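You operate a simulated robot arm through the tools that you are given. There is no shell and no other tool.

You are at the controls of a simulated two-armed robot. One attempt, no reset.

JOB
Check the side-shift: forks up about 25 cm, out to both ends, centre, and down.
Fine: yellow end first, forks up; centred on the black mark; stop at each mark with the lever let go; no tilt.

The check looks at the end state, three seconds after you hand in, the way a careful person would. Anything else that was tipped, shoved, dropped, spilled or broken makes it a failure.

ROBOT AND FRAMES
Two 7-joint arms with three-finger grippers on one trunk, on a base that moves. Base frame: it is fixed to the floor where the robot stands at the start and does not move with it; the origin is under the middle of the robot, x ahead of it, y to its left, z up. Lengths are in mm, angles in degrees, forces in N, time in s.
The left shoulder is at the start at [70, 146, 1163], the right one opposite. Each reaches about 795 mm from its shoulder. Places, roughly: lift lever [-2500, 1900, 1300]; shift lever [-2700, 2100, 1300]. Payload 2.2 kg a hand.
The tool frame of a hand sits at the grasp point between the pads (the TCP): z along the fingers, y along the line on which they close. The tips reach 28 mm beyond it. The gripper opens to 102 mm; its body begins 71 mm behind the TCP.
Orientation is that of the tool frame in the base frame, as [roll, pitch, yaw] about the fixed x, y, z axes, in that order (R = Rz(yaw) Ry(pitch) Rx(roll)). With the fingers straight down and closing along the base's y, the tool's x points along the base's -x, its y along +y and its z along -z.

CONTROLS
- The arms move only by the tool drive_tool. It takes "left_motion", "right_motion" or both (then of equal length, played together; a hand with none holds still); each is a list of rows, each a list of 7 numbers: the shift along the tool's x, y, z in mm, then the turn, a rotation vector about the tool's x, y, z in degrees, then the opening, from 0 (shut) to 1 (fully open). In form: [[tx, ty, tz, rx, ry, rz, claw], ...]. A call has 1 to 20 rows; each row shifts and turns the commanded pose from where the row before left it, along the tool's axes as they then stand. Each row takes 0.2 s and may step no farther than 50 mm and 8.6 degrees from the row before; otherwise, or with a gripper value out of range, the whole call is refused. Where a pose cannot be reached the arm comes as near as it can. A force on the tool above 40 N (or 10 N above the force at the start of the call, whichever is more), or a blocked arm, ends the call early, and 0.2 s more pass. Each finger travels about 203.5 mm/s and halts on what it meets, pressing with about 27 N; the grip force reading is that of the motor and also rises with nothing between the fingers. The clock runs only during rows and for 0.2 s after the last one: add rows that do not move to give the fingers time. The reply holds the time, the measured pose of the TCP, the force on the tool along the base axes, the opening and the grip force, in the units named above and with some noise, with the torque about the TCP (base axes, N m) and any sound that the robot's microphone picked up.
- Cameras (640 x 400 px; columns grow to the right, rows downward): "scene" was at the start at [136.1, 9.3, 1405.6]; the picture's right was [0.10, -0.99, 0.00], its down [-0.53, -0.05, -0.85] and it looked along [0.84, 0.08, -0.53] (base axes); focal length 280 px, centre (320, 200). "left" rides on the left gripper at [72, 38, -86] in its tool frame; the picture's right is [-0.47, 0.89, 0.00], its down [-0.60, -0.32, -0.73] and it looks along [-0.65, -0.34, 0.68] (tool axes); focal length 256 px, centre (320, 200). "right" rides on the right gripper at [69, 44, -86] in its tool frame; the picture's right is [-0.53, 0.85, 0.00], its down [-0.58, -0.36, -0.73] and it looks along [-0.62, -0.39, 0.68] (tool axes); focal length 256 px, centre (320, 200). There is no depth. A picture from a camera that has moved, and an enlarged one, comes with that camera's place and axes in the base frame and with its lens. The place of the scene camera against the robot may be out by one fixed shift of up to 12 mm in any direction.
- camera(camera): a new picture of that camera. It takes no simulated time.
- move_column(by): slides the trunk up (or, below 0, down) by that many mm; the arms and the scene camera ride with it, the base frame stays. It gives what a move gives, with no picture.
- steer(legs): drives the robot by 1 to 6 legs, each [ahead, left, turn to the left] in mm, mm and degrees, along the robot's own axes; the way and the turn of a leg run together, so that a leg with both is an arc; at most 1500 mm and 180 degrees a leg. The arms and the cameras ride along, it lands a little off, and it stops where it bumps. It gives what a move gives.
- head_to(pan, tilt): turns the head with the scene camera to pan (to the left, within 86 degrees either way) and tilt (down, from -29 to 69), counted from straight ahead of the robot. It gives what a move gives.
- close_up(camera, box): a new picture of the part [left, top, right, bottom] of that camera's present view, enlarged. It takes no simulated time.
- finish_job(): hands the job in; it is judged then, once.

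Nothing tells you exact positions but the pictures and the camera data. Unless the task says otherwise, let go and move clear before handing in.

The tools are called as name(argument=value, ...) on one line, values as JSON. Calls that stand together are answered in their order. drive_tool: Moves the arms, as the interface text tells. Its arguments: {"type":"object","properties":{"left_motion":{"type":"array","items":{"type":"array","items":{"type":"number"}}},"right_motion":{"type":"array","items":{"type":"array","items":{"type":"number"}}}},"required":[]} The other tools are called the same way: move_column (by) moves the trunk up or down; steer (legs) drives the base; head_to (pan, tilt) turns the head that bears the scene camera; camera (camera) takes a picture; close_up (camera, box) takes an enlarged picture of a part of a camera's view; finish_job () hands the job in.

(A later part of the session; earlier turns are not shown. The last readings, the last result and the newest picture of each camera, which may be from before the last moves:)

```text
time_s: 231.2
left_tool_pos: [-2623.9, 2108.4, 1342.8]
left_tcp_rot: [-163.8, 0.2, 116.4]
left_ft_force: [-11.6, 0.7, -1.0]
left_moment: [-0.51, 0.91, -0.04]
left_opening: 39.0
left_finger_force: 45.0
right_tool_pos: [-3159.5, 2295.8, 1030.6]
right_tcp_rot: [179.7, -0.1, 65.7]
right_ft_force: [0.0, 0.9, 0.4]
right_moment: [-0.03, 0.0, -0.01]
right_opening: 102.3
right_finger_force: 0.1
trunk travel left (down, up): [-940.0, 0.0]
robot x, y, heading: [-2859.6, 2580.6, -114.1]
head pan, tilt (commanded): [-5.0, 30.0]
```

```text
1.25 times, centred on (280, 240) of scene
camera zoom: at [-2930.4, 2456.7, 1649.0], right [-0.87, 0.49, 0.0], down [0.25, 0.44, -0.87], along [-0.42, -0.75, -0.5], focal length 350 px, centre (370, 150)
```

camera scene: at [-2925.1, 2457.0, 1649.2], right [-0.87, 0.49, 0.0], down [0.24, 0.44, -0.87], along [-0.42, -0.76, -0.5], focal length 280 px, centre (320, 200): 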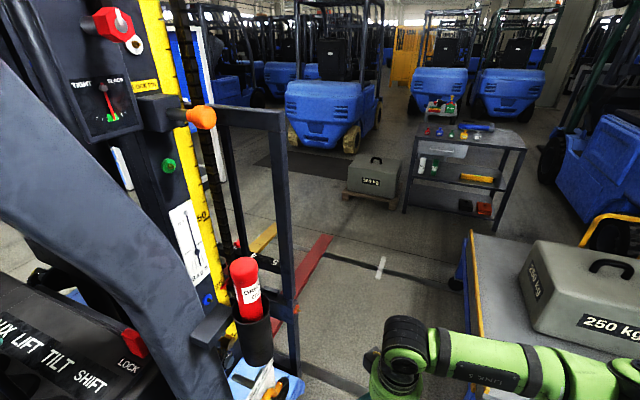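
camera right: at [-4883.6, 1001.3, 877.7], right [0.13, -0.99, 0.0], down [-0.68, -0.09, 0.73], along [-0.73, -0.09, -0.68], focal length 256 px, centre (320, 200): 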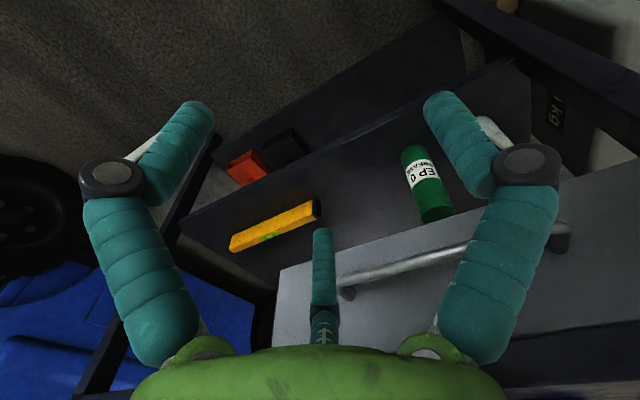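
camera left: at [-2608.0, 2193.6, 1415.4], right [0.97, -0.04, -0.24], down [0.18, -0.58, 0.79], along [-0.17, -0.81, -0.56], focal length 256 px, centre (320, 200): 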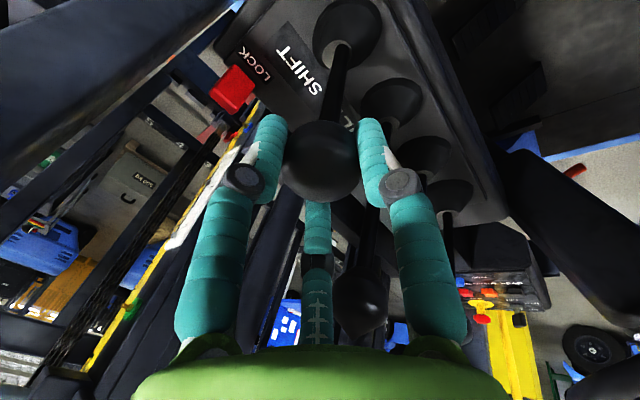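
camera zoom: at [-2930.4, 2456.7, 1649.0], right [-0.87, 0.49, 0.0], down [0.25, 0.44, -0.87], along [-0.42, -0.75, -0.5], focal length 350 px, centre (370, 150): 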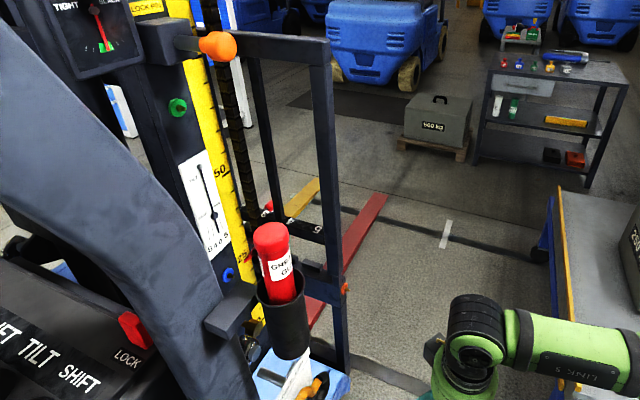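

Pulling shifts the carriage to the left (yellow side). I hold and watch.

drive_tool(left_motion=[[0, 0, 0, 0, 0, 0, 0.36], [0, 0, 0, 0, 0, 0, 0.36], [0, 0, 0, 0, 0, 0, 0.36], [0, 0, 0, 0, 0, 0, 0.36]])

close_up(camera="scene", box=[200, 80, 360, 400])

```text
time_s: 232.2
left_tool_pos: [-2624.3, 2107.8, 1343.3]
left_tcp_rot: [-163.9, 0.2, 116.5]
left_ft_force: [-11.2, -0.4, -1.0]
left_moment: [-0.41, 0.88, -0.14]
left_opening: 39.0
left_finger_force: 45.0
right_tool_pos: [-3159.8, 2296.2, 1029.9]
right_tcp_rot: [179.8, -0.1, 65.6]
right_ft_force: [0.8, 0.8, 0.2]
right_moment: [0.02, -0.02, 0.0]
right_opening: 102.2
right_finger_force: 0.1
trunk travel left (down, up): [-940.0, 0.0]
robot x, y, heading: [-2858.1, 2582.1, -114.6]
head pan, tilt (commanded): [-5.0, 30.0]
```

```text
1.25 times, centred on (280, 240) of scene
camera zoom: at [-2930.2, 2457.0, 1649.0], right [-0.87, 0.49, 0.0], down [0.25, 0.44, -0.87], along [-0.42, -0.75, -0.5], focal length 350 px, centre (370, 150)
```

zoom: 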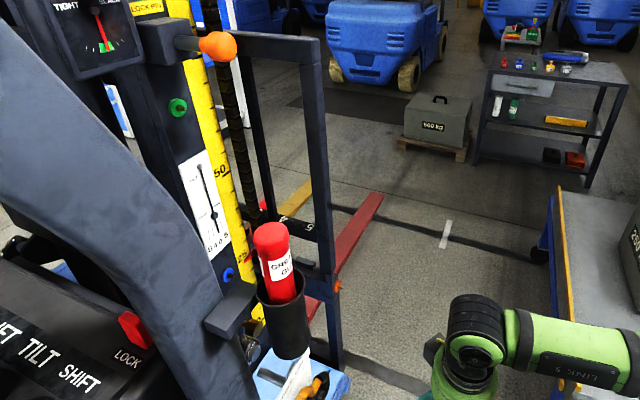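

It is passing centre at about 24 mm/s. I hold about 3 seconds more.

drive_tool(left_motion=[[0, 0, 0, 0, 0, 0, 0.36], [0, 0, 0, 0, 0, 0, 0.36], [0, 0, 0, 0, 0, 0, 0.36], [0, 0, 0, 0, 0, 0, 0.36], [0, 0, 0, 0, 0, 0, 0.36], [0, 0, 0, 0, 0, 0, 0.36], [0, 0, 0, 0, 0, 0, 0.36], [0, 0, 0, 0, 0, 0, 0.36], [0, 0, 0, 0, 0, 0, 0.36], [0, 0, 0, 0, 0, 0, 0.36], [0, 0, 0, 0, 0, 0, 0.36]])

close_up(camera="scene", box=[200, 80, 360, 400])

```text
time_s: 234.6
left_tool_pos: [-2623.2, 2108.2, 1342.4]
left_tcp_rot: [-163.9, 0.3, 116.4]
left_ft_force: [-10.1, 2.1, -2.4]
left_moment: [-0.27, 0.39, 0.05]
left_opening: 39.1
left_finger_force: 45.3
right_tool_pos: [-3159.8, 2296.2, 1030.7]
right_tcp_rot: [179.9, -0.1, 65.7]
right_ft_force: [-0.5, -0.5, -0.2]
right_moment: [0.01, -0.02, -0.03]
right_opening: 102.1
right_finger_force: 0.1
trunk travel left (down, up): [-940.0, 0.0]
robot x, y, heading: [-2861.9, 2582.6, -114.2]
head pan, tilt (commanded): [-5.0, 30.0]
```

```text
1.25 times, centred on (280, 240) of scene
camera zoom: at [-2929.7, 2457.3, 1649.1], right [-0.87, 0.49, 0.0], down [0.25, 0.44, -0.87], along [-0.42, -0.76, -0.5], focal length 350 px, centre (370, 150)
```

zoom: 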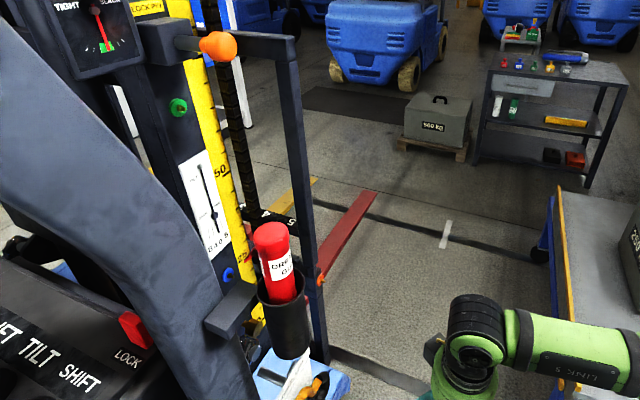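

About 61 mm left of centre. I hold about 1.4 s more.

drive_tool(left_motion=[[0, 0, 0, 0, 0, 0, 0.36], [0, 0, 0, 0, 0, 0, 0.36], [0, 0, 0, 0, 0, 0, 0.36], [0, 0, 0, 0, 0, 0, 0.36], [0, 0, 0, 0, 0, 0, 0.36]])

close_up(camera="scene", box=[200, 80, 360, 400])

```text
time_s: 235.8
left_tool_pos: [-2624.1, 2107.4, 1342.8]
left_tcp_rot: [-163.9, 0.2, 116.4]
left_ft_force: [-10.3, 2.6, -2.7]
left_moment: [-0.07, 0.31, -0.02]
left_opening: 38.7
left_finger_force: 45.8
right_tool_pos: [-3158.2, 2295.7, 1029.1]
right_tcp_rot: [179.9, -0.1, 65.8]
right_ft_force: [-0.2, 0.7, 0.2]
right_moment: [0.0, 0.02, -0.04]
right_opening: 102.0
right_finger_force: 0.0
trunk travel left (down, up): [-940.0, 0.0]
robot x, y, heading: [-2858.7, 2581.2, -114.4]
head pan, tilt (commanded): [-5.0, 30.0]
```

```text
1.25 times, centred on (280, 240) of scene
camera zoom: at [-2929.5, 2457.4, 1649.1], right [-0.87, 0.49, 0.0], down [0.25, 0.44, -0.87], along [-0.42, -0.76, -0.5], focal length 350 px, centre (370, 150)
```

zoom: 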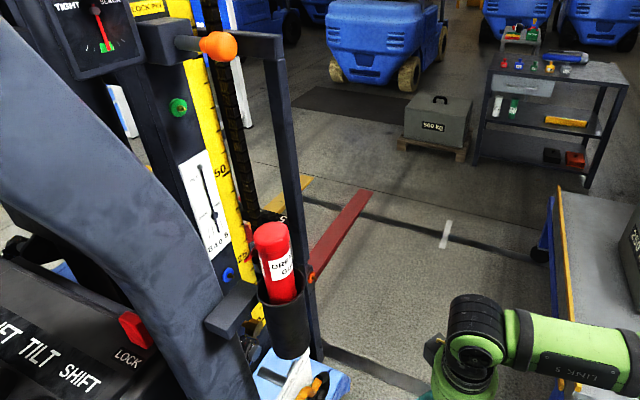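

About 88 mm left of centre. I continue in small steps to find the end.

drive_tool(left_motion=[[0, 0, 0, 0, 0, 0, 0.36], [0, 0, 0, 0, 0, 0, 0.36]])

close_up(camera="scene", box=[200, 80, 360, 400])

drive_tool(left_motion=[[0, 0, 0, 0, 0, 0, 0.36]])

close_up(camera="scene", box=[200, 80, 360, 400])

```text
time_s: 236.4
left_tool_pos: [-2624.8, 2107.9, 1341.6]
left_tcp_rot: [-163.9, 0.1, 116.5]
left_ft_force: [-10.7, 2.4, -3.6]
left_moment: [-0.04, 0.25, -0.07]
left_opening: 38.9
left_finger_force: 44.8
right_tool_pos: [-3159.7, 2296.5, 1030.2]
right_tcp_rot: [179.8, -0.2, 65.6]
right_ft_force: [0.1, 0.6, 0.8]
right_moment: [-0.01, 0.0, -0.01]
right_opening: 101.9
right_finger_force: 0.0
trunk travel left (down, up): [-940.0, 0.0]
robot x, y, heading: [-2856.1, 2579.1, -114.4]
head pan, tilt (commanded): [-5.0, 30.0]
```

```text
1.25 times, centred on (280, 240) of scene
camera zoom: at [-2929.5, 2457.4, 1649.1], right [-0.87, 0.49, 0.0], down [0.25, 0.44, -0.87], along [-0.42, -0.76, -0.5], focal length 350 px, centre (370, 150)
```

zoom: 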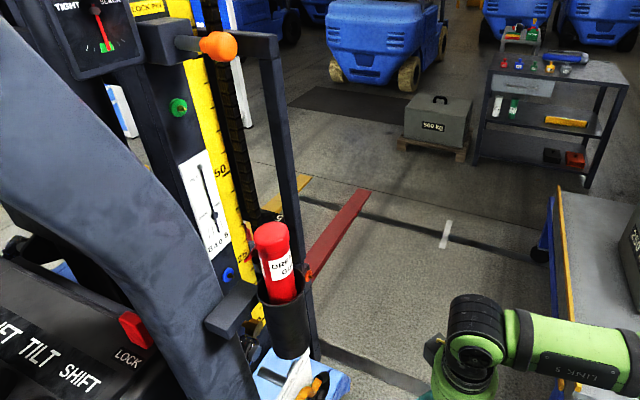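

```text
time_s: 236.8
left_tool_pos: [-2624.2, 2107.8, 1342.1]
left_tcp_rot: [-163.9, 0.2, 116.4]
left_ft_force: [-10.8, 2.8, -4.9]
left_moment: [-0.01, 0.21, -0.1]
left_opening: 38.9
left_finger_force: 44.6
right_tool_pos: [-3159.8, 2296.2, 1030.5]
right_tcp_rot: [179.8, -0.2, 65.7]
right_ft_force: [-0.5, 0.1, 0.0]
right_moment: [0.0, -0.06, 0.02]
right_opening: 102.0
right_finger_force: 0.0
trunk travel left (down, up): [-940.0, 0.0]
robot x, y, heading: [-2857.7, 2579.8, -114.5]
head pan, tilt (commanded): [-5.0, 30.0]
```

```text
1.25 times, centred on (280, 240) of scene
camera zoom: at [-2929.4, 2457.4, 1649.1], right [-0.87, 0.49, 0.0], down [0.25, 0.44, -0.87], along [-0.42, -0.76, -0.5], focal length 350 px, centre (370, 150)
```

zoom: 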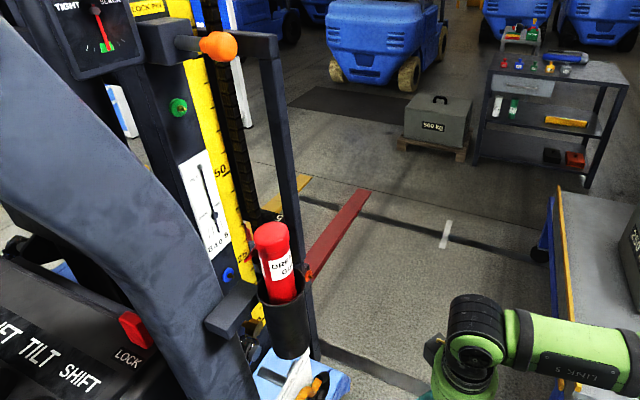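

The carriage stopped moving at about 100 mm left: the yellow end. I bring the lever back to neutral and open the fingers, letting go.

drive_tool(left_motion=[[-4.8, -21.2, 4.2, 0, 0, 0, 0.36], [-4.8, -21.3, 4.4, 0, 0, 0, 0.36], [0, 0, 0, 0, 0, 0, 0.45], [0, 0, 0, 0, 0, 0, 0.55], [0, 0, 0, 0, 0, 0, 0.55], [0, 0, 0, 0, 0, 0, 0.55]])

close_up(camera="scene", box=[200, 80, 360, 400])

camera(camera="left")

```text
time_s: 238.2
left_tool_pos: [-2655.0, 2078.7, 1344.9]
left_tcp_rot: [-163.8, 0.0, 116.5]
left_ft_force: [0.1, -0.5, 0.3]
left_moment: [-0.04, 0.0, -0.03]
left_opening: 56.1
left_finger_force: 0.1
right_tool_pos: [-3157.9, 2295.6, 1031.6]
right_tcp_rot: [-179.9, 0.0, 65.7]
right_ft_force: [-0.2, 0.1, 0.7]
right_moment: [-0.01, -0.01, -0.01]
right_opening: 101.7
right_finger_force: 0.0
trunk travel left (down, up): [-940.0, 0.0]
robot x, y, heading: [-2858.5, 2585.0, -114.3]
head pan, tilt (commanded): [-5.0, 30.0]
```

```text
1.25 times, centred on (280, 240) of scene
camera zoom: at [-2925.2, 2455.5, 1649.1], right [-0.87, 0.49, 0.0], down [0.25, 0.44, -0.87], along [-0.42, -0.75, -0.5], focal length 350 px, centre (370, 150)
```

zoom: 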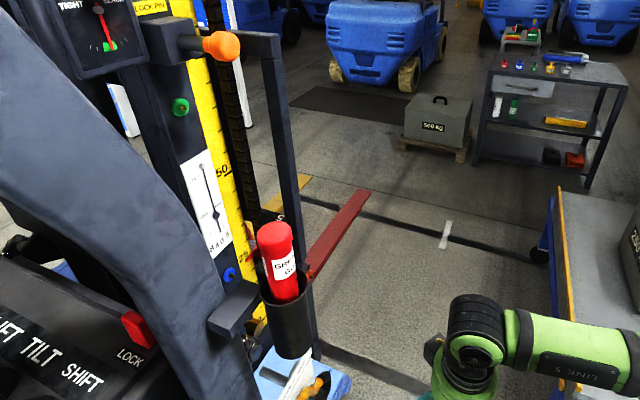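

```text
taken
camera left: at [-2632.1, 2168.8, 1416.5], right [0.97, -0.04, -0.25], down [0.18, -0.58, 0.79], along [-0.17, -0.81, -0.56], focal length 256 px, centre (320, 200)
```

left: 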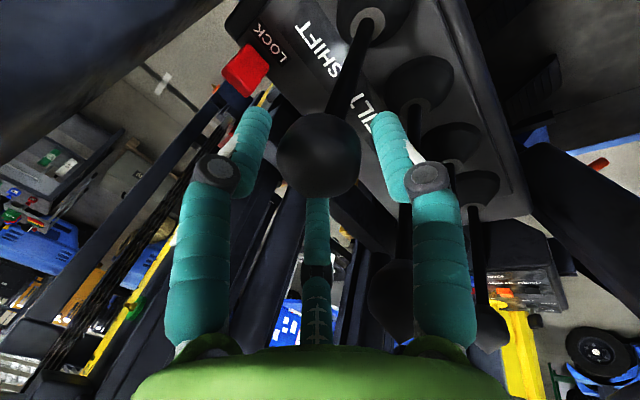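

Yellow end reached and lever released. After a short dwell I grip again and push forward toward the red end.

drive_tool(left_motion=[[0, 0, 0, 0, 0, 0, 0.55], [0, 0, 0, 0, 0, 0, 0.55], [0, 0, 0, 0, 0, 0, 0.43], [0, 0, 0, 0, 0, 0, 0.36], [0, 0, 0, 0, 0, 0, 0.36], [-2.4, -10.2, 3.5, 0, 0, 0, 0.36], [-2.4, -10.2, 3.6, 0, 0, 0, 0.36], [-2.4, -10.2, 3.7, 0, 0, 0, 0.36], [-2.2, -9.2, 3.8, 0, 0, 0, 0.36], [0, 0, 0, 0, 0, 0, 0.36]])

close_up(camera="scene", box=[200, 80, 360, 400])

camera(camera="left")

```text
time_s: 240.4
left_tool_pos: [-2687.3, 2056.2, 1341.6]
left_tcp_rot: [-164.0, 0.0, 116.3]
left_ft_force: [0.7, 17.7, -16.0]
left_moment: [0.65, -0.37, 0.02]
left_opening: 40.3
left_finger_force: 45.1
right_tool_pos: [-3156.3, 2298.4, 1031.6]
right_tcp_rot: [179.9, 0.2, 65.7]
right_ft_force: [0.0, -0.1, 1.0]
right_moment: [0.02, -0.01, 0.01]
right_opening: 101.8
right_finger_force: 0.0
trunk travel left (down, up): [-940.0, 0.0]
robot x, y, heading: [-2855.9, 2579.8, -114.2]
head pan, tilt (commanded): [-5.0, 30.0]
```

```text
1.25 times, centred on (280, 240) of scene
camera zoom: at [-2924.0, 2461.3, 1649.5], right [-0.87, 0.49, 0.0], down [0.24, 0.43, -0.87], along [-0.42, -0.76, -0.5], focal length 350 px, centre (370, 150)
```

zoom: 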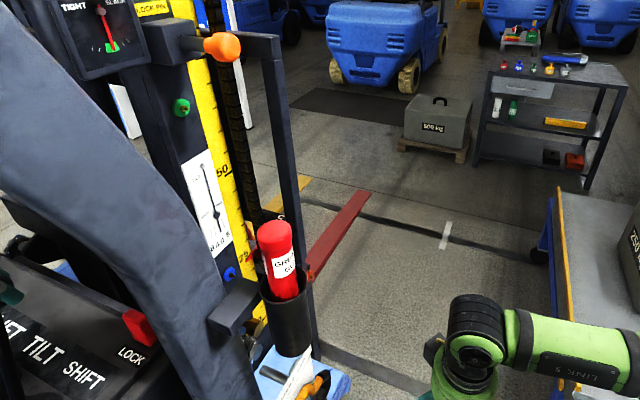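

```text
taken
camera left: at [-2665.0, 2147.2, 1413.9], right [0.97, -0.04, -0.24], down [0.18, -0.59, 0.79], along [-0.17, -0.81, -0.56], focal length 256 px, centre (320, 200)
```

left: 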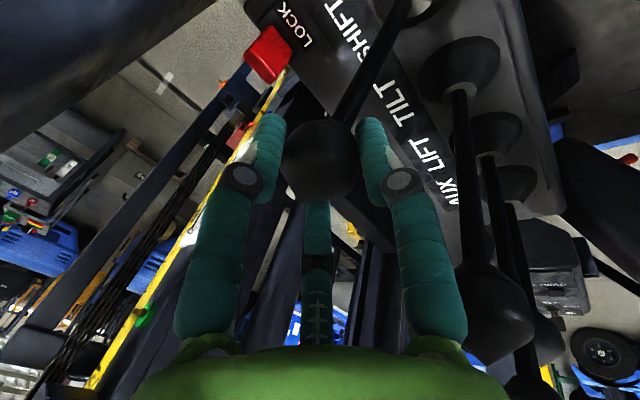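

Lever is pushed about 39 mm; I hold and watch for the start of the motion.

drive_tool(left_motion=[[0, 0, 0, 0, 0, 0, 0.36], [0, 0, 0, 0, 0, 0, 0.36], [0, 0, 0, 0, 0, 0, 0.36], [0, 0, 0, 0, 0, 0, 0.36]])

close_up(camera="scene", box=[200, 80, 360, 400])

```text
time_s: 241.4
left_tool_pos: [-2688.1, 2057.3, 1340.7]
left_tcp_rot: [-164.1, 0.0, 116.3]
left_ft_force: [-1.5, 18.6, -22.4]
left_moment: [0.27, -0.27, -0.09]
left_opening: 40.1
left_finger_force: 45.2
right_tool_pos: [-3155.7, 2298.8, 1031.7]
right_tcp_rot: [179.9, 0.0, 65.7]
right_ft_force: [1.0, -0.8, 0.8]
right_moment: [-0.02, 0.02, 0.01]
right_opening: 102.0
right_finger_force: 0.1
trunk travel left (down, up): [-940.0, 0.0]
robot x, y, heading: [-2852.2, 2579.9, -114.3]
head pan, tilt (commanded): [-5.0, 30.0]
```

```text
1.25 times, centred on (280, 240) of scene
camera zoom: at [-2924.3, 2461.0, 1649.5], right [-0.87, 0.49, 0.0], down [0.24, 0.43, -0.87], along [-0.42, -0.76, -0.5], focal length 350 px, centre (370, 150)
```

zoom: 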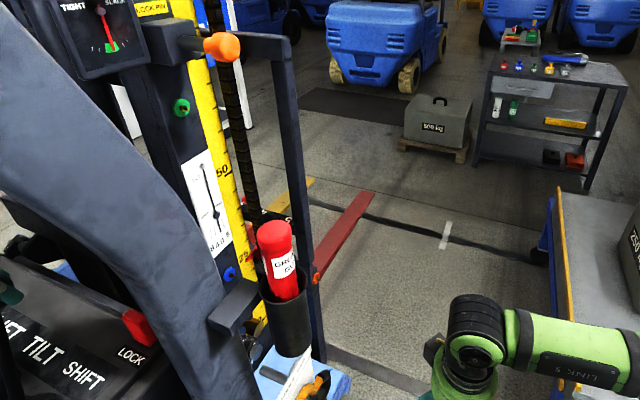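

Moving right at about 24 mm/s. I relax the hand by a few mm (vertical force building) and keep holding.

drive_tool(left_motion=[[1, 0.3, 2, 0, 0, 0, 0.36], [1, 0.2, 1.5, 0, 0, 0, 0.36], [0, 0, 0, 0, 0, 0, 0.36], [0, 0, 0, 0, 0, 0, 0.36], [0, 0, 0, 0, 0, 0, 0.36], [0, 0, 0, 0, 0, 0, 0.36], [0, 0, 0, 0, 0, 0, 0.36], [0, 0, 0, 0, 0, 0, 0.36]])

close_up(camera="scene", box=[200, 80, 360, 400])

camera(camera="left")

```text
time_s: 243.2
left_tool_pos: [-2688.0, 2056.2, 1341.2]
left_tcp_rot: [-163.3, 0.4, 116.6]
left_ft_force: [5.7, -0.3, 22.7]
left_moment: [-0.04, -0.8, 0.04]
left_opening: 40.3
left_finger_force: 44.9
right_tool_pos: [-3157.4, 2299.1, 1032.8]
right_tcp_rot: [179.9, 0.2, 65.7]
right_ft_force: [0.7, 0.0, -0.5]
right_moment: [0.0, 0.02, 0.02]
right_opening: 101.8
right_finger_force: 0.1
trunk travel left (down, up): [-940.0, 0.0]
robot x, y, heading: [-2856.6, 2579.2, -114.4]
head pan, tilt (commanded): [-5.0, 30.0]
```

```text
1.25 times, centred on (280, 240) of scene
camera zoom: at [-2924.3, 2460.5, 1649.8], right [-0.87, 0.49, 0.0], down [0.24, 0.43, -0.87], along [-0.42, -0.76, -0.5], focal length 350 px, centre (370, 150)
```

zoom: 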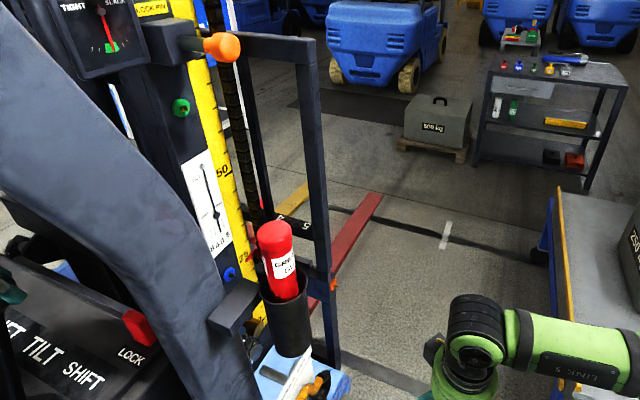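

```text
taken
camera left: at [-2666.6, 2146.8, 1412.0], right [0.97, -0.04, -0.25], down [0.18, -0.58, 0.8], along [-0.17, -0.82, -0.55], focal length 256 px, centre (320, 200)
```

left: 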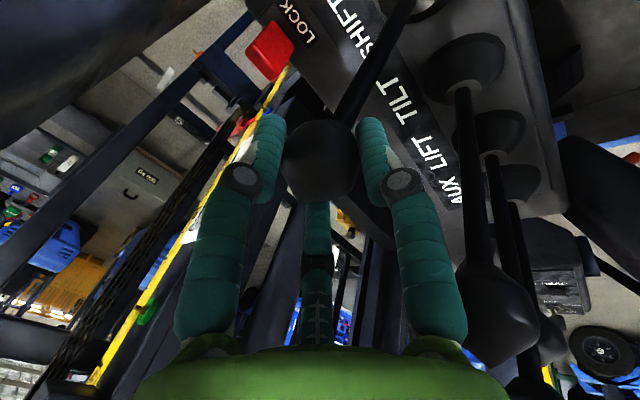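

Near centre now, moving about 43 mm/s. I relieve the vertical force by 1.7 mm and continue toward the red end.

drive_tool(left_motion=[[0, -0.5, -1.7, 0, 0, 0, 0.36], [0, 0, 0, 0, 0, 0, 0.36], [0, 0, 0, 0, 0, 0, 0.36], [0, 0, 0, 0, 0, 0, 0.36], [0, 0, 0, 0, 0, 0, 0.36], [0, 0, 0, 0, 0, 0, 0.36]])

close_up(camera="scene", box=[200, 80, 360, 400])

```text
time_s: 244.6
left_tool_pos: [-2690.7, 2055.8, 1342.0]
left_tcp_rot: [-163.7, 0.1, 116.3]
left_ft_force: [1.9, -2.5, 11.8]
left_moment: [-0.47, 0.21, -0.11]
left_opening: 40.1
left_finger_force: 45.2
right_tool_pos: [-3156.9, 2296.3, 1031.7]
right_tcp_rot: [-180.0, 0.1, 65.7]
right_ft_force: [0.3, -0.3, -0.6]
right_moment: [0.0, -0.02, -0.02]
right_opening: 102.2
right_finger_force: 0.0
trunk travel left (down, up): [-940.0, 0.0]
robot x, y, heading: [-2853.1, 2581.6, -114.6]
head pan, tilt (commanded): [-5.0, 30.0]
```

```text
1.25 times, centred on (280, 240) of scene
camera zoom: at [-2925.0, 2458.4, 1649.4], right [-0.87, 0.49, 0.0], down [0.24, 0.43, -0.87], along [-0.42, -0.76, -0.5], focal length 350 px, centre (370, 150)
```

zoom: 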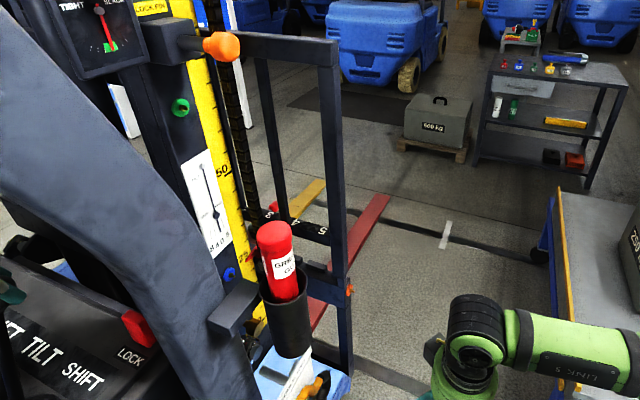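

At about +24 mm right of centre. The horizontal force has dropped, so I check the hand view before continuing.

camera(camera="left")

close_up(camera="scene", box=[0, 200, 240, 400])

```text
taken
camera left: at [-2667.4, 2145.6, 1412.3], right [0.97, -0.04, -0.25], down [0.18, -0.58, 0.79], along [-0.18, -0.81, -0.56], focal length 256 px, centre (320, 200)
```

left: 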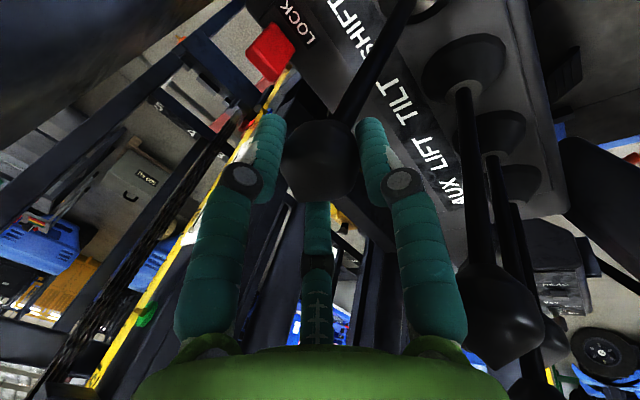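

```text
2.00 times, centred on (120, 300) of scene
camera zoom: at [-2925.0, 2458.4, 1649.4], right [-0.87, 0.49, 0.0], down [0.24, 0.43, -0.87], along [-0.42, -0.76, -0.5], focal length 560 px, centre (720, 0)
```

zoom: 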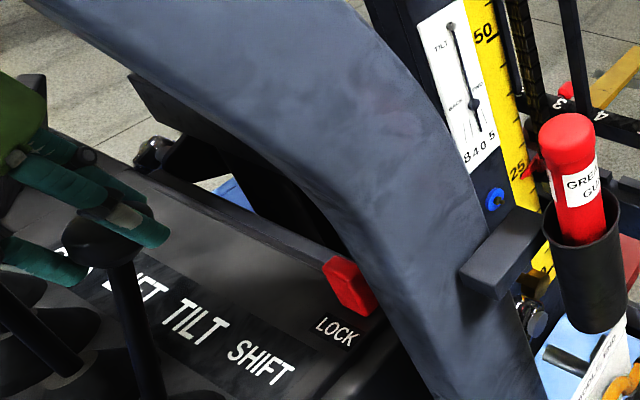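

All fine: tilt 0, height 25, lever leaning forward. I keep holding toward the red end.

drive_tool(left_motion=[[0, 0, 0, 0, 0, 0, 0.36], [0, 0, 0, 0, 0, 0, 0.36], [0, 0, 0, 0, 0, 0, 0.36], [0, 0, 0, 0, 0, 0, 0.36], [0, 0, 0, 0, 0, 0, 0.36], [0, 0, 0, 0, 0, 0, 0.36]])

close_up(camera="scene", box=[200, 80, 360, 400])

```text
time_s: 246.0
left_tool_pos: [-2690.2, 2054.0, 1340.9]
left_tcp_rot: [-163.7, 0.2, 116.5]
left_ft_force: [0.9, -0.1, 9.5]
left_moment: [-0.16, 0.48, -0.28]
left_opening: 40.2
left_finger_force: 44.8
right_tool_pos: [-3157.6, 2297.9, 1031.1]
right_tcp_rot: [180.0, 0.0, 65.7]
right_ft_force: [0.0, 0.1, -0.1]
right_moment: [0.01, 0.0, -0.01]
right_opening: 102.1
right_finger_force: 0.0
trunk travel left (down, up): [-940.0, 0.0]
robot x, y, heading: [-2858.7, 2578.0, -114.2]
head pan, tilt (commanded): [-5.0, 30.0]
```

```text
1.25 times, centred on (280, 240) of scene
camera zoom: at [-2925.1, 2458.5, 1649.4], right [-0.87, 0.49, 0.0], down [0.25, 0.43, -0.87], along [-0.42, -0.76, -0.5], focal length 350 px, centre (370, 150)
```

zoom: 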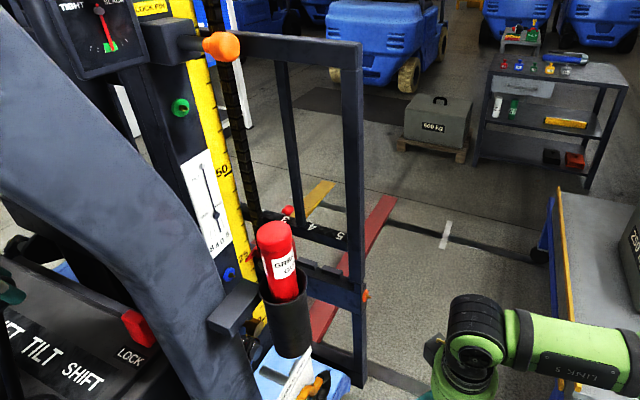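

About +70 mm. I continue in small steps to the red end.

drive_tool(left_motion=[[0, 0, 0, 0, 0, 0, 0.36], [0, 0, 0, 0, 0, 0, 0.36], [0, 0, 0, 0, 0, 0, 0.36]])

close_up(camera="scene", box=[200, 80, 360, 400])

drive_tool(left_motion=[[0, 0, 0, 0, 0, 0, 0.36], [0, 0, 0, 0, 0, 0, 0.36]])

close_up(camera="scene", box=[200, 80, 360, 400])

```text
time_s: 246.8
left_tool_pos: [-2689.1, 2054.6, 1340.3]
left_tcp_rot: [-163.7, 0.3, 116.5]
left_ft_force: [1.3, -0.5, 8.3]
left_moment: [-0.26, 0.31, -0.16]
left_opening: 40.3
left_finger_force: 45.3
right_tool_pos: [-3156.7, 2296.9, 1030.7]
right_tcp_rot: [179.9, -0.1, 65.7]
right_ft_force: [0.3, 0.3, -0.8]
right_moment: [0.02, -0.02, 0.01]
right_opening: 102.1
right_finger_force: 0.1
trunk travel left (down, up): [-940.0, 0.0]
robot x, y, heading: [-2853.5, 2580.6, -114.2]
head pan, tilt (commanded): [-5.0, 30.0]
```

```text
1.25 times, centred on (280, 240) of scene
camera zoom: at [-2925.1, 2458.7, 1649.4], right [-0.87, 0.49, 0.0], down [0.25, 0.43, -0.87], along [-0.42, -0.76, -0.5], focal length 350 px, centre (370, 150)
```

zoom: 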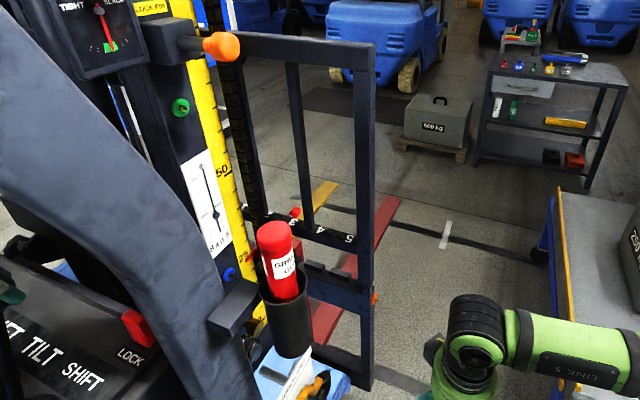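

```text
time_s: 247.4
left_tool_pos: [-2689.4, 2054.8, 1341.2]
left_tcp_rot: [-163.6, 0.1, 116.5]
left_ft_force: [1.1, 0.9, 8.0]
left_moment: [-0.33, 0.19, -0.11]
left_opening: 40.6
left_finger_force: 44.7
right_tool_pos: [-3157.5, 2297.4, 1031.2]
right_tcp_rot: [-179.9, -0.1, 65.7]
right_ft_force: [-0.5, -1.0, 0.2]
right_moment: [0.0, 0.03, 0.0]
right_opening: 102.1
right_finger_force: 0.1
trunk travel left (down, up): [-940.0, 0.0]
robot x, y, heading: [-2855.8, 2579.4, -114.6]
head pan, tilt (commanded): [-5.0, 30.0]
```

```text
1.25 times, centred on (280, 240) of scene
camera zoom: at [-2925.0, 2458.7, 1649.4], right [-0.87, 0.49, 0.0], down [0.24, 0.43, -0.87], along [-0.42, -0.76, -0.5], focal length 350 px, centre (370, 150)
```

zoom: 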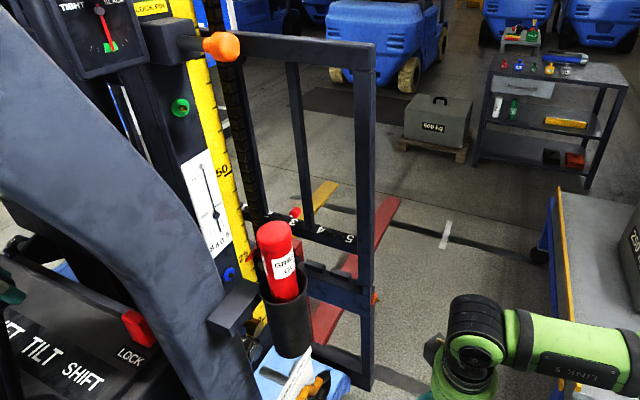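

Stopped at about +98 mm: the red end. I return the lever to neutral and let go.

drive_tool(left_motion=[[3.7, 19.9, -8.2, 0, 0, 0, 0.36], [3.7, 19.9, -8.2, 0, 0, 0, 0.36], [0, 0, 0, 0, 0, 0, 0.45], [0, 0, 0, 0, 0, 0, 0.55], [0, 0, 0, 0, 0, 0, 0.55], [0, 0, 0, 0, 0, 0, 0.55], [0, 0, 0, 0, 0, 0, 0.55]])

close_up(camera="scene", box=[200, 80, 360, 400])

camera(camera="left")

```text
time_s: 249.0
left_tool_pos: [-2655.4, 2079.4, 1344.4]
left_tcp_rot: [-163.8, 0.2, 116.5]
left_ft_force: [-0.7, -0.4, 0.8]
left_moment: [-0.03, -0.04, -0.01]
left_opening: 56.3
left_finger_force: 0.0
right_tool_pos: [-3157.8, 2296.0, 1032.0]
right_tcp_rot: [180.0, 0.0, 65.7]
right_ft_force: [-0.5, 0.3, -0.4]
right_moment: [0.01, -0.02, 0.02]
right_opening: 101.9
right_finger_force: 0.0
trunk travel left (down, up): [-940.0, 0.0]
robot x, y, heading: [-2857.4, 2581.4, -114.5]
head pan, tilt (commanded): [-5.0, 30.0]
```

```text
1.25 times, centred on (280, 240) of scene
camera zoom: at [-2925.8, 2456.5, 1649.2], right [-0.87, 0.49, 0.0], down [0.25, 0.44, -0.87], along [-0.42, -0.75, -0.5], focal length 350 px, centre (370, 150)
```

zoom: 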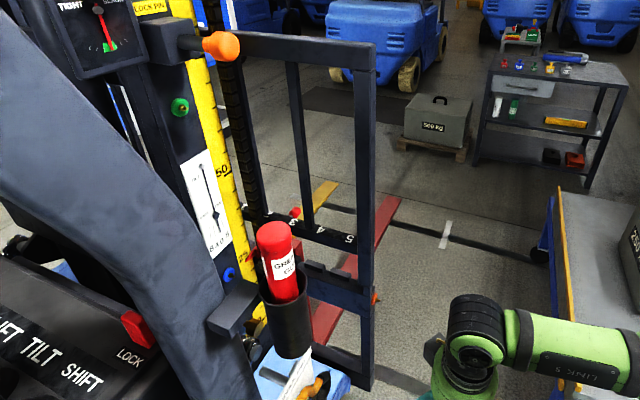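

```text
taken
camera left: at [-2632.9, 2169.7, 1416.6], right [0.97, -0.04, -0.25], down [0.18, -0.58, 0.79], along [-0.17, -0.81, -0.56], focal length 256 px, centre (320, 200)
```

left: 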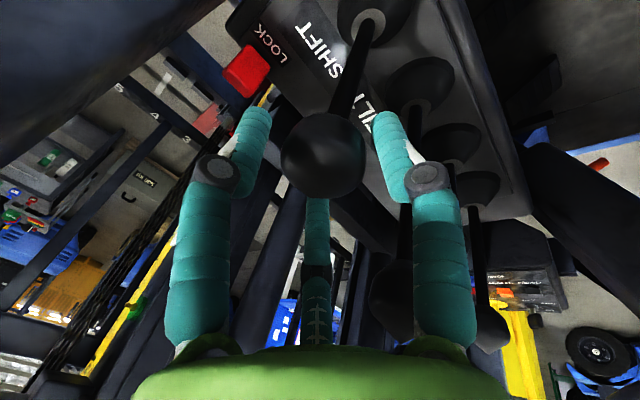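

Red end done and lever released. Now I grip again and pull to bring the carriage back to centre, stopping short to allow for run-on.

drive_tool(left_motion=[[0, 0, 0, 0, 0, 0, 0.43], [0, 0, 0, 0, 0, 0, 0.36], [0, 0, 0, 0, 0, 0, 0.36], [2.7, 11.8, -3, 0, 0, 0, 0.36], [2.7, 11.9, -2.6, 0, 0, 0, 0.36], [2.7, 12, -2.2, 0, 0, 0, 0.36], [1.5, 6.8, -0.8, 0, 0, 0, 0.36], [0, 0, 0, 0, 0, 0, 0.36], [0, 0, 0, 0, 0, 0, 0.36], [0, 0, 0, 0, 0, 0, 0.36]])

close_up(camera="scene", box=[200, 80, 360, 400])

```text
time_s: 251.2
left_tool_pos: [-2624.7, 2106.4, 1340.6]
left_tcp_rot: [-163.9, 0.1, 116.4]
left_ft_force: [-15.2, 1.2, -6.5]
left_moment: [-0.53, 1.05, -0.22]
left_opening: 38.6
left_finger_force: 45.4
right_tool_pos: [-3160.3, 2295.9, 1030.0]
right_tcp_rot: [179.8, -0.1, 65.7]
right_ft_force: [-0.3, 0.2, 0.2]
right_moment: [-0.06, 0.01, -0.01]
right_opening: 101.8
right_finger_force: 0.0
trunk travel left (down, up): [-940.0, 0.0]
robot x, y, heading: [-2858.0, 2581.8, -114.5]
head pan, tilt (commanded): [-5.0, 30.0]
```

```text
1.25 times, centred on (280, 240) of scene
camera zoom: at [-2931.2, 2456.3, 1648.9], right [-0.87, 0.49, 0.0], down [0.25, 0.44, -0.86], along [-0.42, -0.75, -0.5], focal length 350 px, centre (370, 150)
```

zoom: 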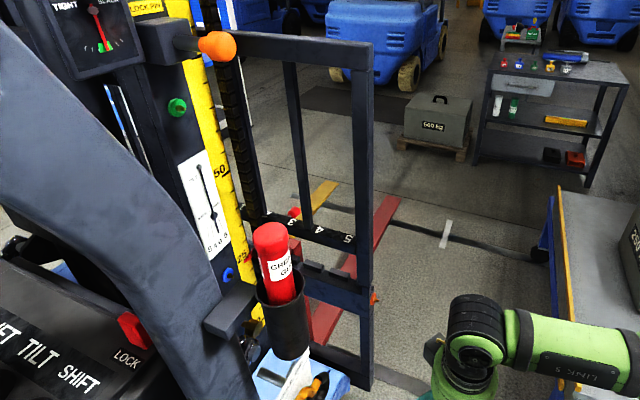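

Not moving yet; I pull 4 mm further and look.

drive_tool(left_motion=[[0.9, 4, -0.4, 0, 0, 0, 0.36], [0, 0, 0, 0, 0, 0, 0.36]])

close_up(camera="scene", box=[200, 80, 360, 400])

```text
time_s: 251.8
left_tool_pos: [-2621.8, 2108.7, 1341.4]
left_tcp_rot: [-163.9, 0.2, 116.5]
left_ft_force: [-16.5, 1.6, -8.3]
left_moment: [-0.6, 0.84, 0.31]
left_opening: 38.9
left_finger_force: 44.9
right_tool_pos: [-3160.9, 2296.4, 1028.8]
right_tcp_rot: [179.8, -0.1, 65.7]
right_ft_force: [0.1, -0.5, 0.2]
right_moment: [-0.02, 0.0, -0.02]
right_opening: 102.0
right_finger_force: 0.1
trunk travel left (down, up): [-940.0, 0.0]
robot x, y, heading: [-2855.5, 2581.6, -114.3]
head pan, tilt (commanded): [-5.0, 30.0]
```

```text
1.25 times, centred on (280, 240) of scene
camera zoom: at [-2931.5, 2456.1, 1648.9], right [-0.87, 0.49, 0.0], down [0.25, 0.44, -0.86], along [-0.42, -0.75, -0.5], focal length 350 px, centre (370, 150)
```

zoom: 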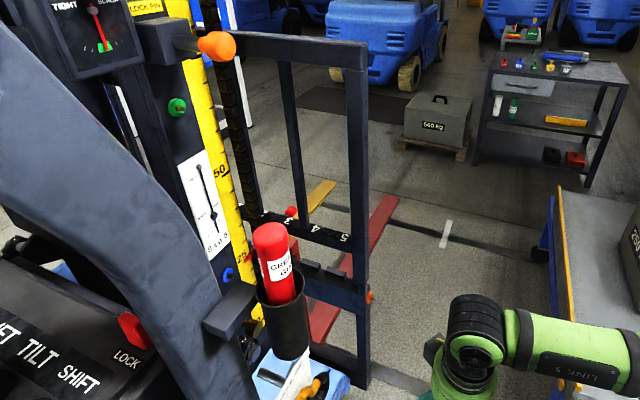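

Moving left now. I hold for about 1.6 s and check.

drive_tool(left_motion=[[0, 0, 0, 0, 0, 0, 0.36], [0, 0, 0, 0, 0, 0, 0.36], [0, 0, 0, 0, 0, 0, 0.36], [0, 0, 0, 0, 0, 0, 0.36], [0, 0, 0, 0, 0, 0, 0.36], [0, 0, 0, 0, 0, 0, 0.36]])

close_up(camera="scene", box=[200, 80, 360, 400])

```text
time_s: 253.2
left_tool_pos: [-2621.8, 2109.3, 1340.9]
left_tcp_rot: [-164.1, 0.1, 116.4]
left_ft_force: [-16.1, 2.7, -10.1]
left_moment: [-0.42, 0.55, -0.03]
left_opening: 39.1
left_finger_force: 45.1
right_tool_pos: [-3161.2, 2296.2, 1029.7]
right_tcp_rot: [179.8, -0.2, 65.7]
right_ft_force: [-0.2, 0.1, 0.2]
right_moment: [0.01, 0.0, 0.02]
right_opening: 101.7
right_finger_force: 0.1
trunk travel left (down, up): [-940.0, 0.0]
robot x, y, heading: [-2857.0, 2579.7, -114.3]
head pan, tilt (commanded): [-5.0, 30.0]
```

```text
1.25 times, centred on (280, 240) of scene
camera zoom: at [-2931.2, 2456.3, 1648.9], right [-0.87, 0.49, 0.0], down [0.25, 0.44, -0.86], along [-0.42, -0.75, -0.5], focal length 350 px, centre (370, 150)
```

zoom: 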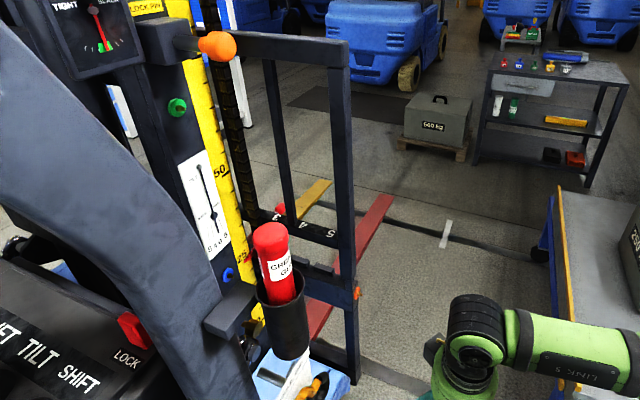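

About +57 mm, moving 26 mm/s. I hold about 1.4 s more and then check before releasing.

drive_tool(left_motion=[[0, 0, 0, 0, 0, 0, 0.36], [0, 0, 0, 0, 0, 0, 0.36], [0, 0, 0, 0, 0, 0, 0.36], [0, 0, 0, 0, 0, 0, 0.36], [0, 0, 0, 0, 0, 0, 0.36], [0, 0, 0, 0, 0, 0, 0.36]])

close_up(camera="scene", box=[200, 80, 360, 400])

close_up(camera="scene", box=[208, 250, 258, 300])

```text
time_s: 254.6
left_tool_pos: [-2621.2, 2108.7, 1341.7]
left_tcp_rot: [-163.9, 0.1, 116.4]
left_ft_force: [-15.7, 4.5, -12.0]
left_moment: [-0.17, 0.38, -0.01]
left_opening: 39.0
left_finger_force: 45.0
right_tool_pos: [-3160.1, 2296.5, 1030.1]
right_tcp_rot: [179.7, 0.0, 65.7]
right_ft_force: [-0.2, 0.2, -0.2]
right_moment: [0.0, 0.04, 0.03]
right_opening: 102.1
right_finger_force: 0.1
trunk travel left (down, up): [-940.0, 0.0]
robot x, y, heading: [-2858.6, 2577.3, -114.4]
head pan, tilt (commanded): [-5.0, 30.0]
```

```text
1.25 times, centred on (280, 240) of scene
camera zoom: at [-2930.9, 2456.5, 1648.9], right [-0.87, 0.49, 0.0], down [0.25, 0.44, -0.86], along [-0.42, -0.75, -0.5], focal length 350 px, centre (370, 150)
```

zoom: 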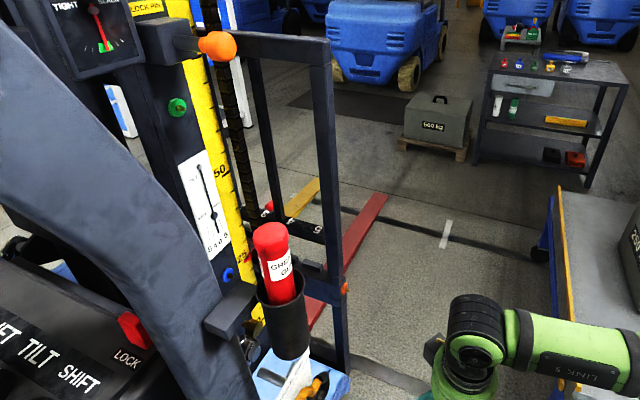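

```text
8.00 times, centred on (233, 275) of scene
camera zoom: at [-2930.9, 2456.5, 1648.9], right [-0.87, 0.49, 0.0], down [0.25, 0.44, -0.86], along [-0.42, -0.75, -0.5], focal length 2242 px, centre (1016, -400)
```

zoom: 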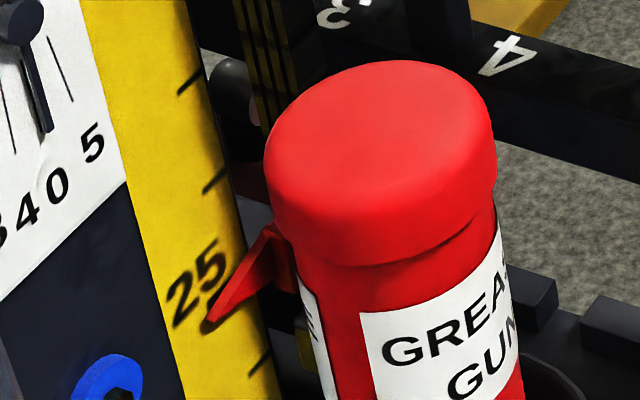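

About +18 mm from centre. I hold one more step, then return the lever to neutral at once and open.

drive_tool(left_motion=[[0, 0, 0, 0, 0, 0, 0.36], [-10.5, -46.5, 9, 0, 0, 0, 0.36], [0, 0, 0, 0, 0, 0, 0.4], [0, 0, 0, 0, 0, 0, 0.55], [0, 0, 0, 0, 0, 0, 0.55], [0, 0, 0, 0, 0, 0, 0.55]])

close_up(camera="scene", box=[200, 80, 360, 400])

close_up(camera="scene", box=[208, 250, 258, 300])

camera(camera="left")

```text
time_s: 256.0
left_tool_pos: [-2654.3, 2079.1, 1344.1]
left_tcp_rot: [-163.7, 0.1, 116.5]
left_ft_force: [-0.5, -0.3, -0.3]
left_moment: [0.01, -0.01, 0.01]
left_opening: 56.1
left_finger_force: 0.1
right_tool_pos: [-3157.5, 2295.1, 1030.3]
right_tcp_rot: [-180.0, -0.1, 65.7]
right_ft_force: [-0.5, -0.6, -0.6]
right_moment: [0.03, -0.03, 0.0]
right_opening: 101.9
right_finger_force: 0.2
trunk travel left (down, up): [-940.0, 0.0]
robot x, y, heading: [-2855.6, 2581.0, -114.3]
head pan, tilt (commanded): [-5.0, 30.0]
```

```text
1.25 times, centred on (280, 240) of scene
camera zoom: at [-2926.1, 2455.8, 1649.1], right [-0.87, 0.49, 0.0], down [0.25, 0.44, -0.87], along [-0.42, -0.75, -0.5], focal length 350 px, centre (370, 150)
```

zoom: 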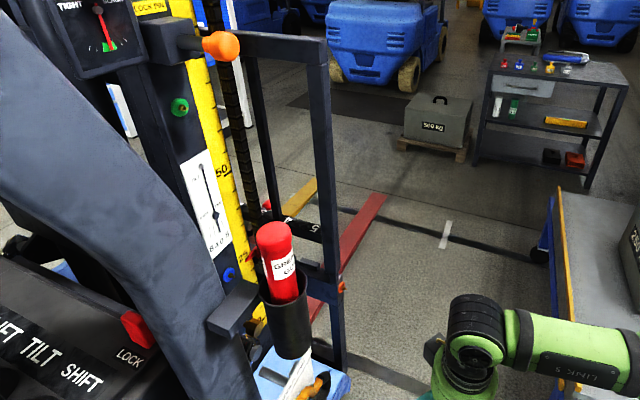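

```text
8.00 times, centred on (233, 275) of scene
camera zoom: at [-2926.1, 2455.8, 1649.1], right [-0.87, 0.49, 0.0], down [0.25, 0.44, -0.87], along [-0.42, -0.75, -0.5], focal length 2242 px, centre (1016, -400)
```

zoom: 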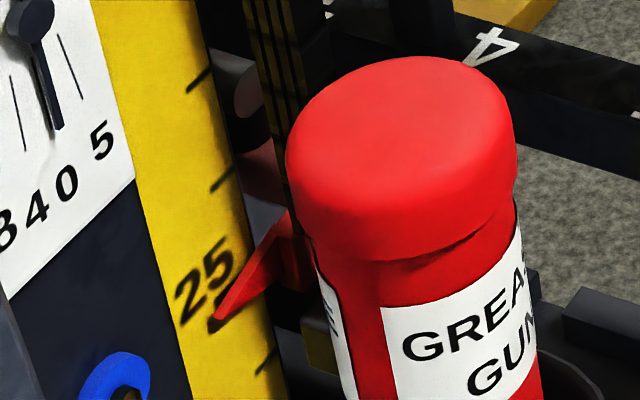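

```text
taken
camera left: at [-2633.1, 2169.5, 1416.4], right [0.97, -0.04, -0.25], down [0.18, -0.58, 0.79], along [-0.17, -0.81, -0.56], focal length 256 px, centre (320, 200)
```

left: 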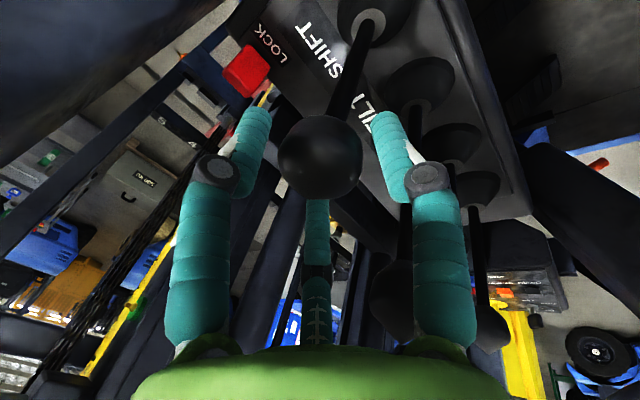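

The carriage is back within about 2 mm of its starting (centre) position. I dwell briefly and compare again.

drive_tool(left_motion=[[0, 0, 0, 0, 0, 0, 0.6], [0, 0, 0, 0, 0, 0, 0.6], [0, 0, 0, 0, 0, 0, 0.6]])

close_up(camera="scene", box=[208, 250, 258, 300])

close_up(camera="scene", box=[140, 100, 340, 400])

```text
time_s: 256.8
left_tool_pos: [-2654.0, 2079.6, 1343.1]
left_tcp_rot: [-163.7, 0.1, 116.6]
left_ft_force: [0.6, 0.4, -0.3]
left_moment: [0.02, -0.02, 0.0]
left_opening: 61.1
left_finger_force: 0.1
right_tool_pos: [-3157.6, 2295.8, 1030.9]
right_tcp_rot: [-180.0, 0.0, 65.7]
right_ft_force: [0.5, -1.2, 0.5]
right_moment: [0.04, 0.02, -0.01]
right_opening: 102.0
right_finger_force: 0.0
trunk travel left (down, up): [-940.0, 0.0]
robot x, y, heading: [-2856.7, 2580.7, -114.4]
head pan, tilt (commanded): [-5.0, 30.0]
```

```text
8.00 times, centred on (233, 275) of scene
camera zoom: at [-2925.0, 2456.9, 1649.3], right [-0.87, 0.49, 0.0], down [0.24, 0.44, -0.87], along [-0.42, -0.75, -0.5], focal length 2242 px, centre (1016, -400)
```

zoom: 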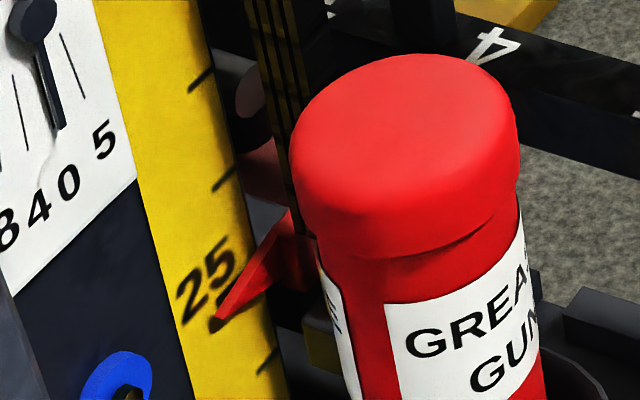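

```text
1.33 times, centred on (240, 250) of scene
camera zoom: at [-2925.0, 2456.9, 1649.3], right [-0.87, 0.49, 0.0], down [0.24, 0.44, -0.87], along [-0.42, -0.75, -0.5], focal length 374 px, centre (427, 133)
```

zoom: 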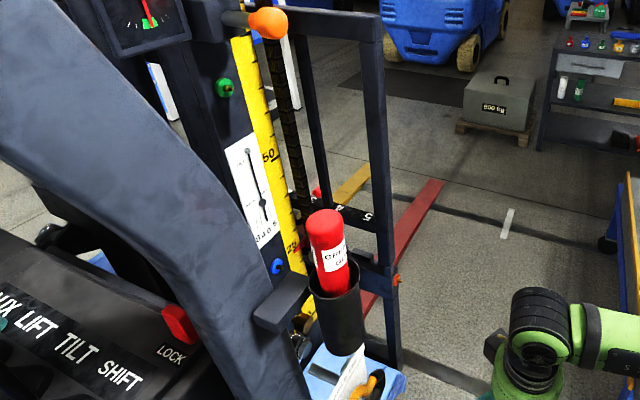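

Centred within about 2 mm with the lever free, height still 25 cm, tilt 0. Now I withdraw from SHIFT upward to go back to LIFT.

drive_tool(left_motion=[[0, 0, -10, 0, 0, 0, 0.65], [0, 0, -30, 0, 0, 0, 0.65], [0, 0, -30, 0, 0, 0, 0.65], [0, 0, -25, 0, 0, 0, 0.65], [0, 0, 0, -8, 0, 0, 0.65], [0, 0, 0, -8, 0, 0, 0.65], [0, 0, -25, 0, 0, 0, 0.65], [0, 0, -20, 0, 0, 0, 0.65]])

camera(camera="left")

```text
time_s: 258.6
left_tool_pos: [-2638.8, 2090.7, 1471.6]
left_tcp_rot: [-179.8, 0.1, 116.6]
left_ft_force: [-0.9, 0.1, -0.2]
left_moment: [-0.02, 0.0, -0.02]
left_opening: 66.4
left_finger_force: 0.0
left hand out of reach, approached as far as the arm can: row 4, 5
right_tool_pos: [-3156.2, 2297.2, 1030.0]
right_tcp_rot: [180.0, 0.0, 65.7]
right_ft_force: [-0.2, -0.4, -0.8]
right_moment: [-0.01, 0.01, 0.01]
right_opening: 101.9
right_finger_force: 0.0
trunk travel left (down, up): [-940.0, 0.0]
robot x, y, heading: [-2855.0, 2581.6, -114.3]
head pan, tilt (commanded): [-5.0, 30.0]
```

```text
taken
camera left: at [-2636.9, 2170.7, 1556.8], right [1.0, -0.02, 0.0], down [-0.01, -0.68, 0.73], along [-0.02, -0.73, -0.68], focal length 256 px, centre (320, 200)
```

left: 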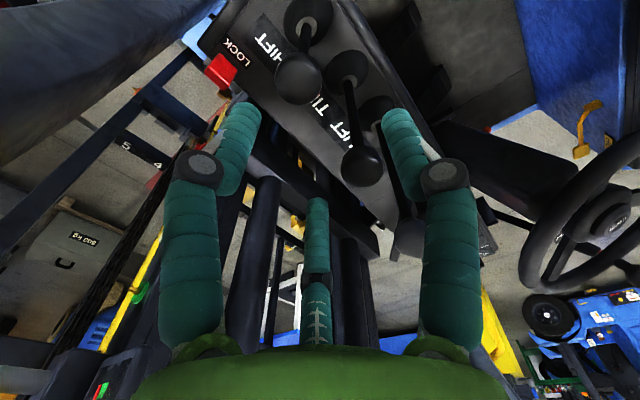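

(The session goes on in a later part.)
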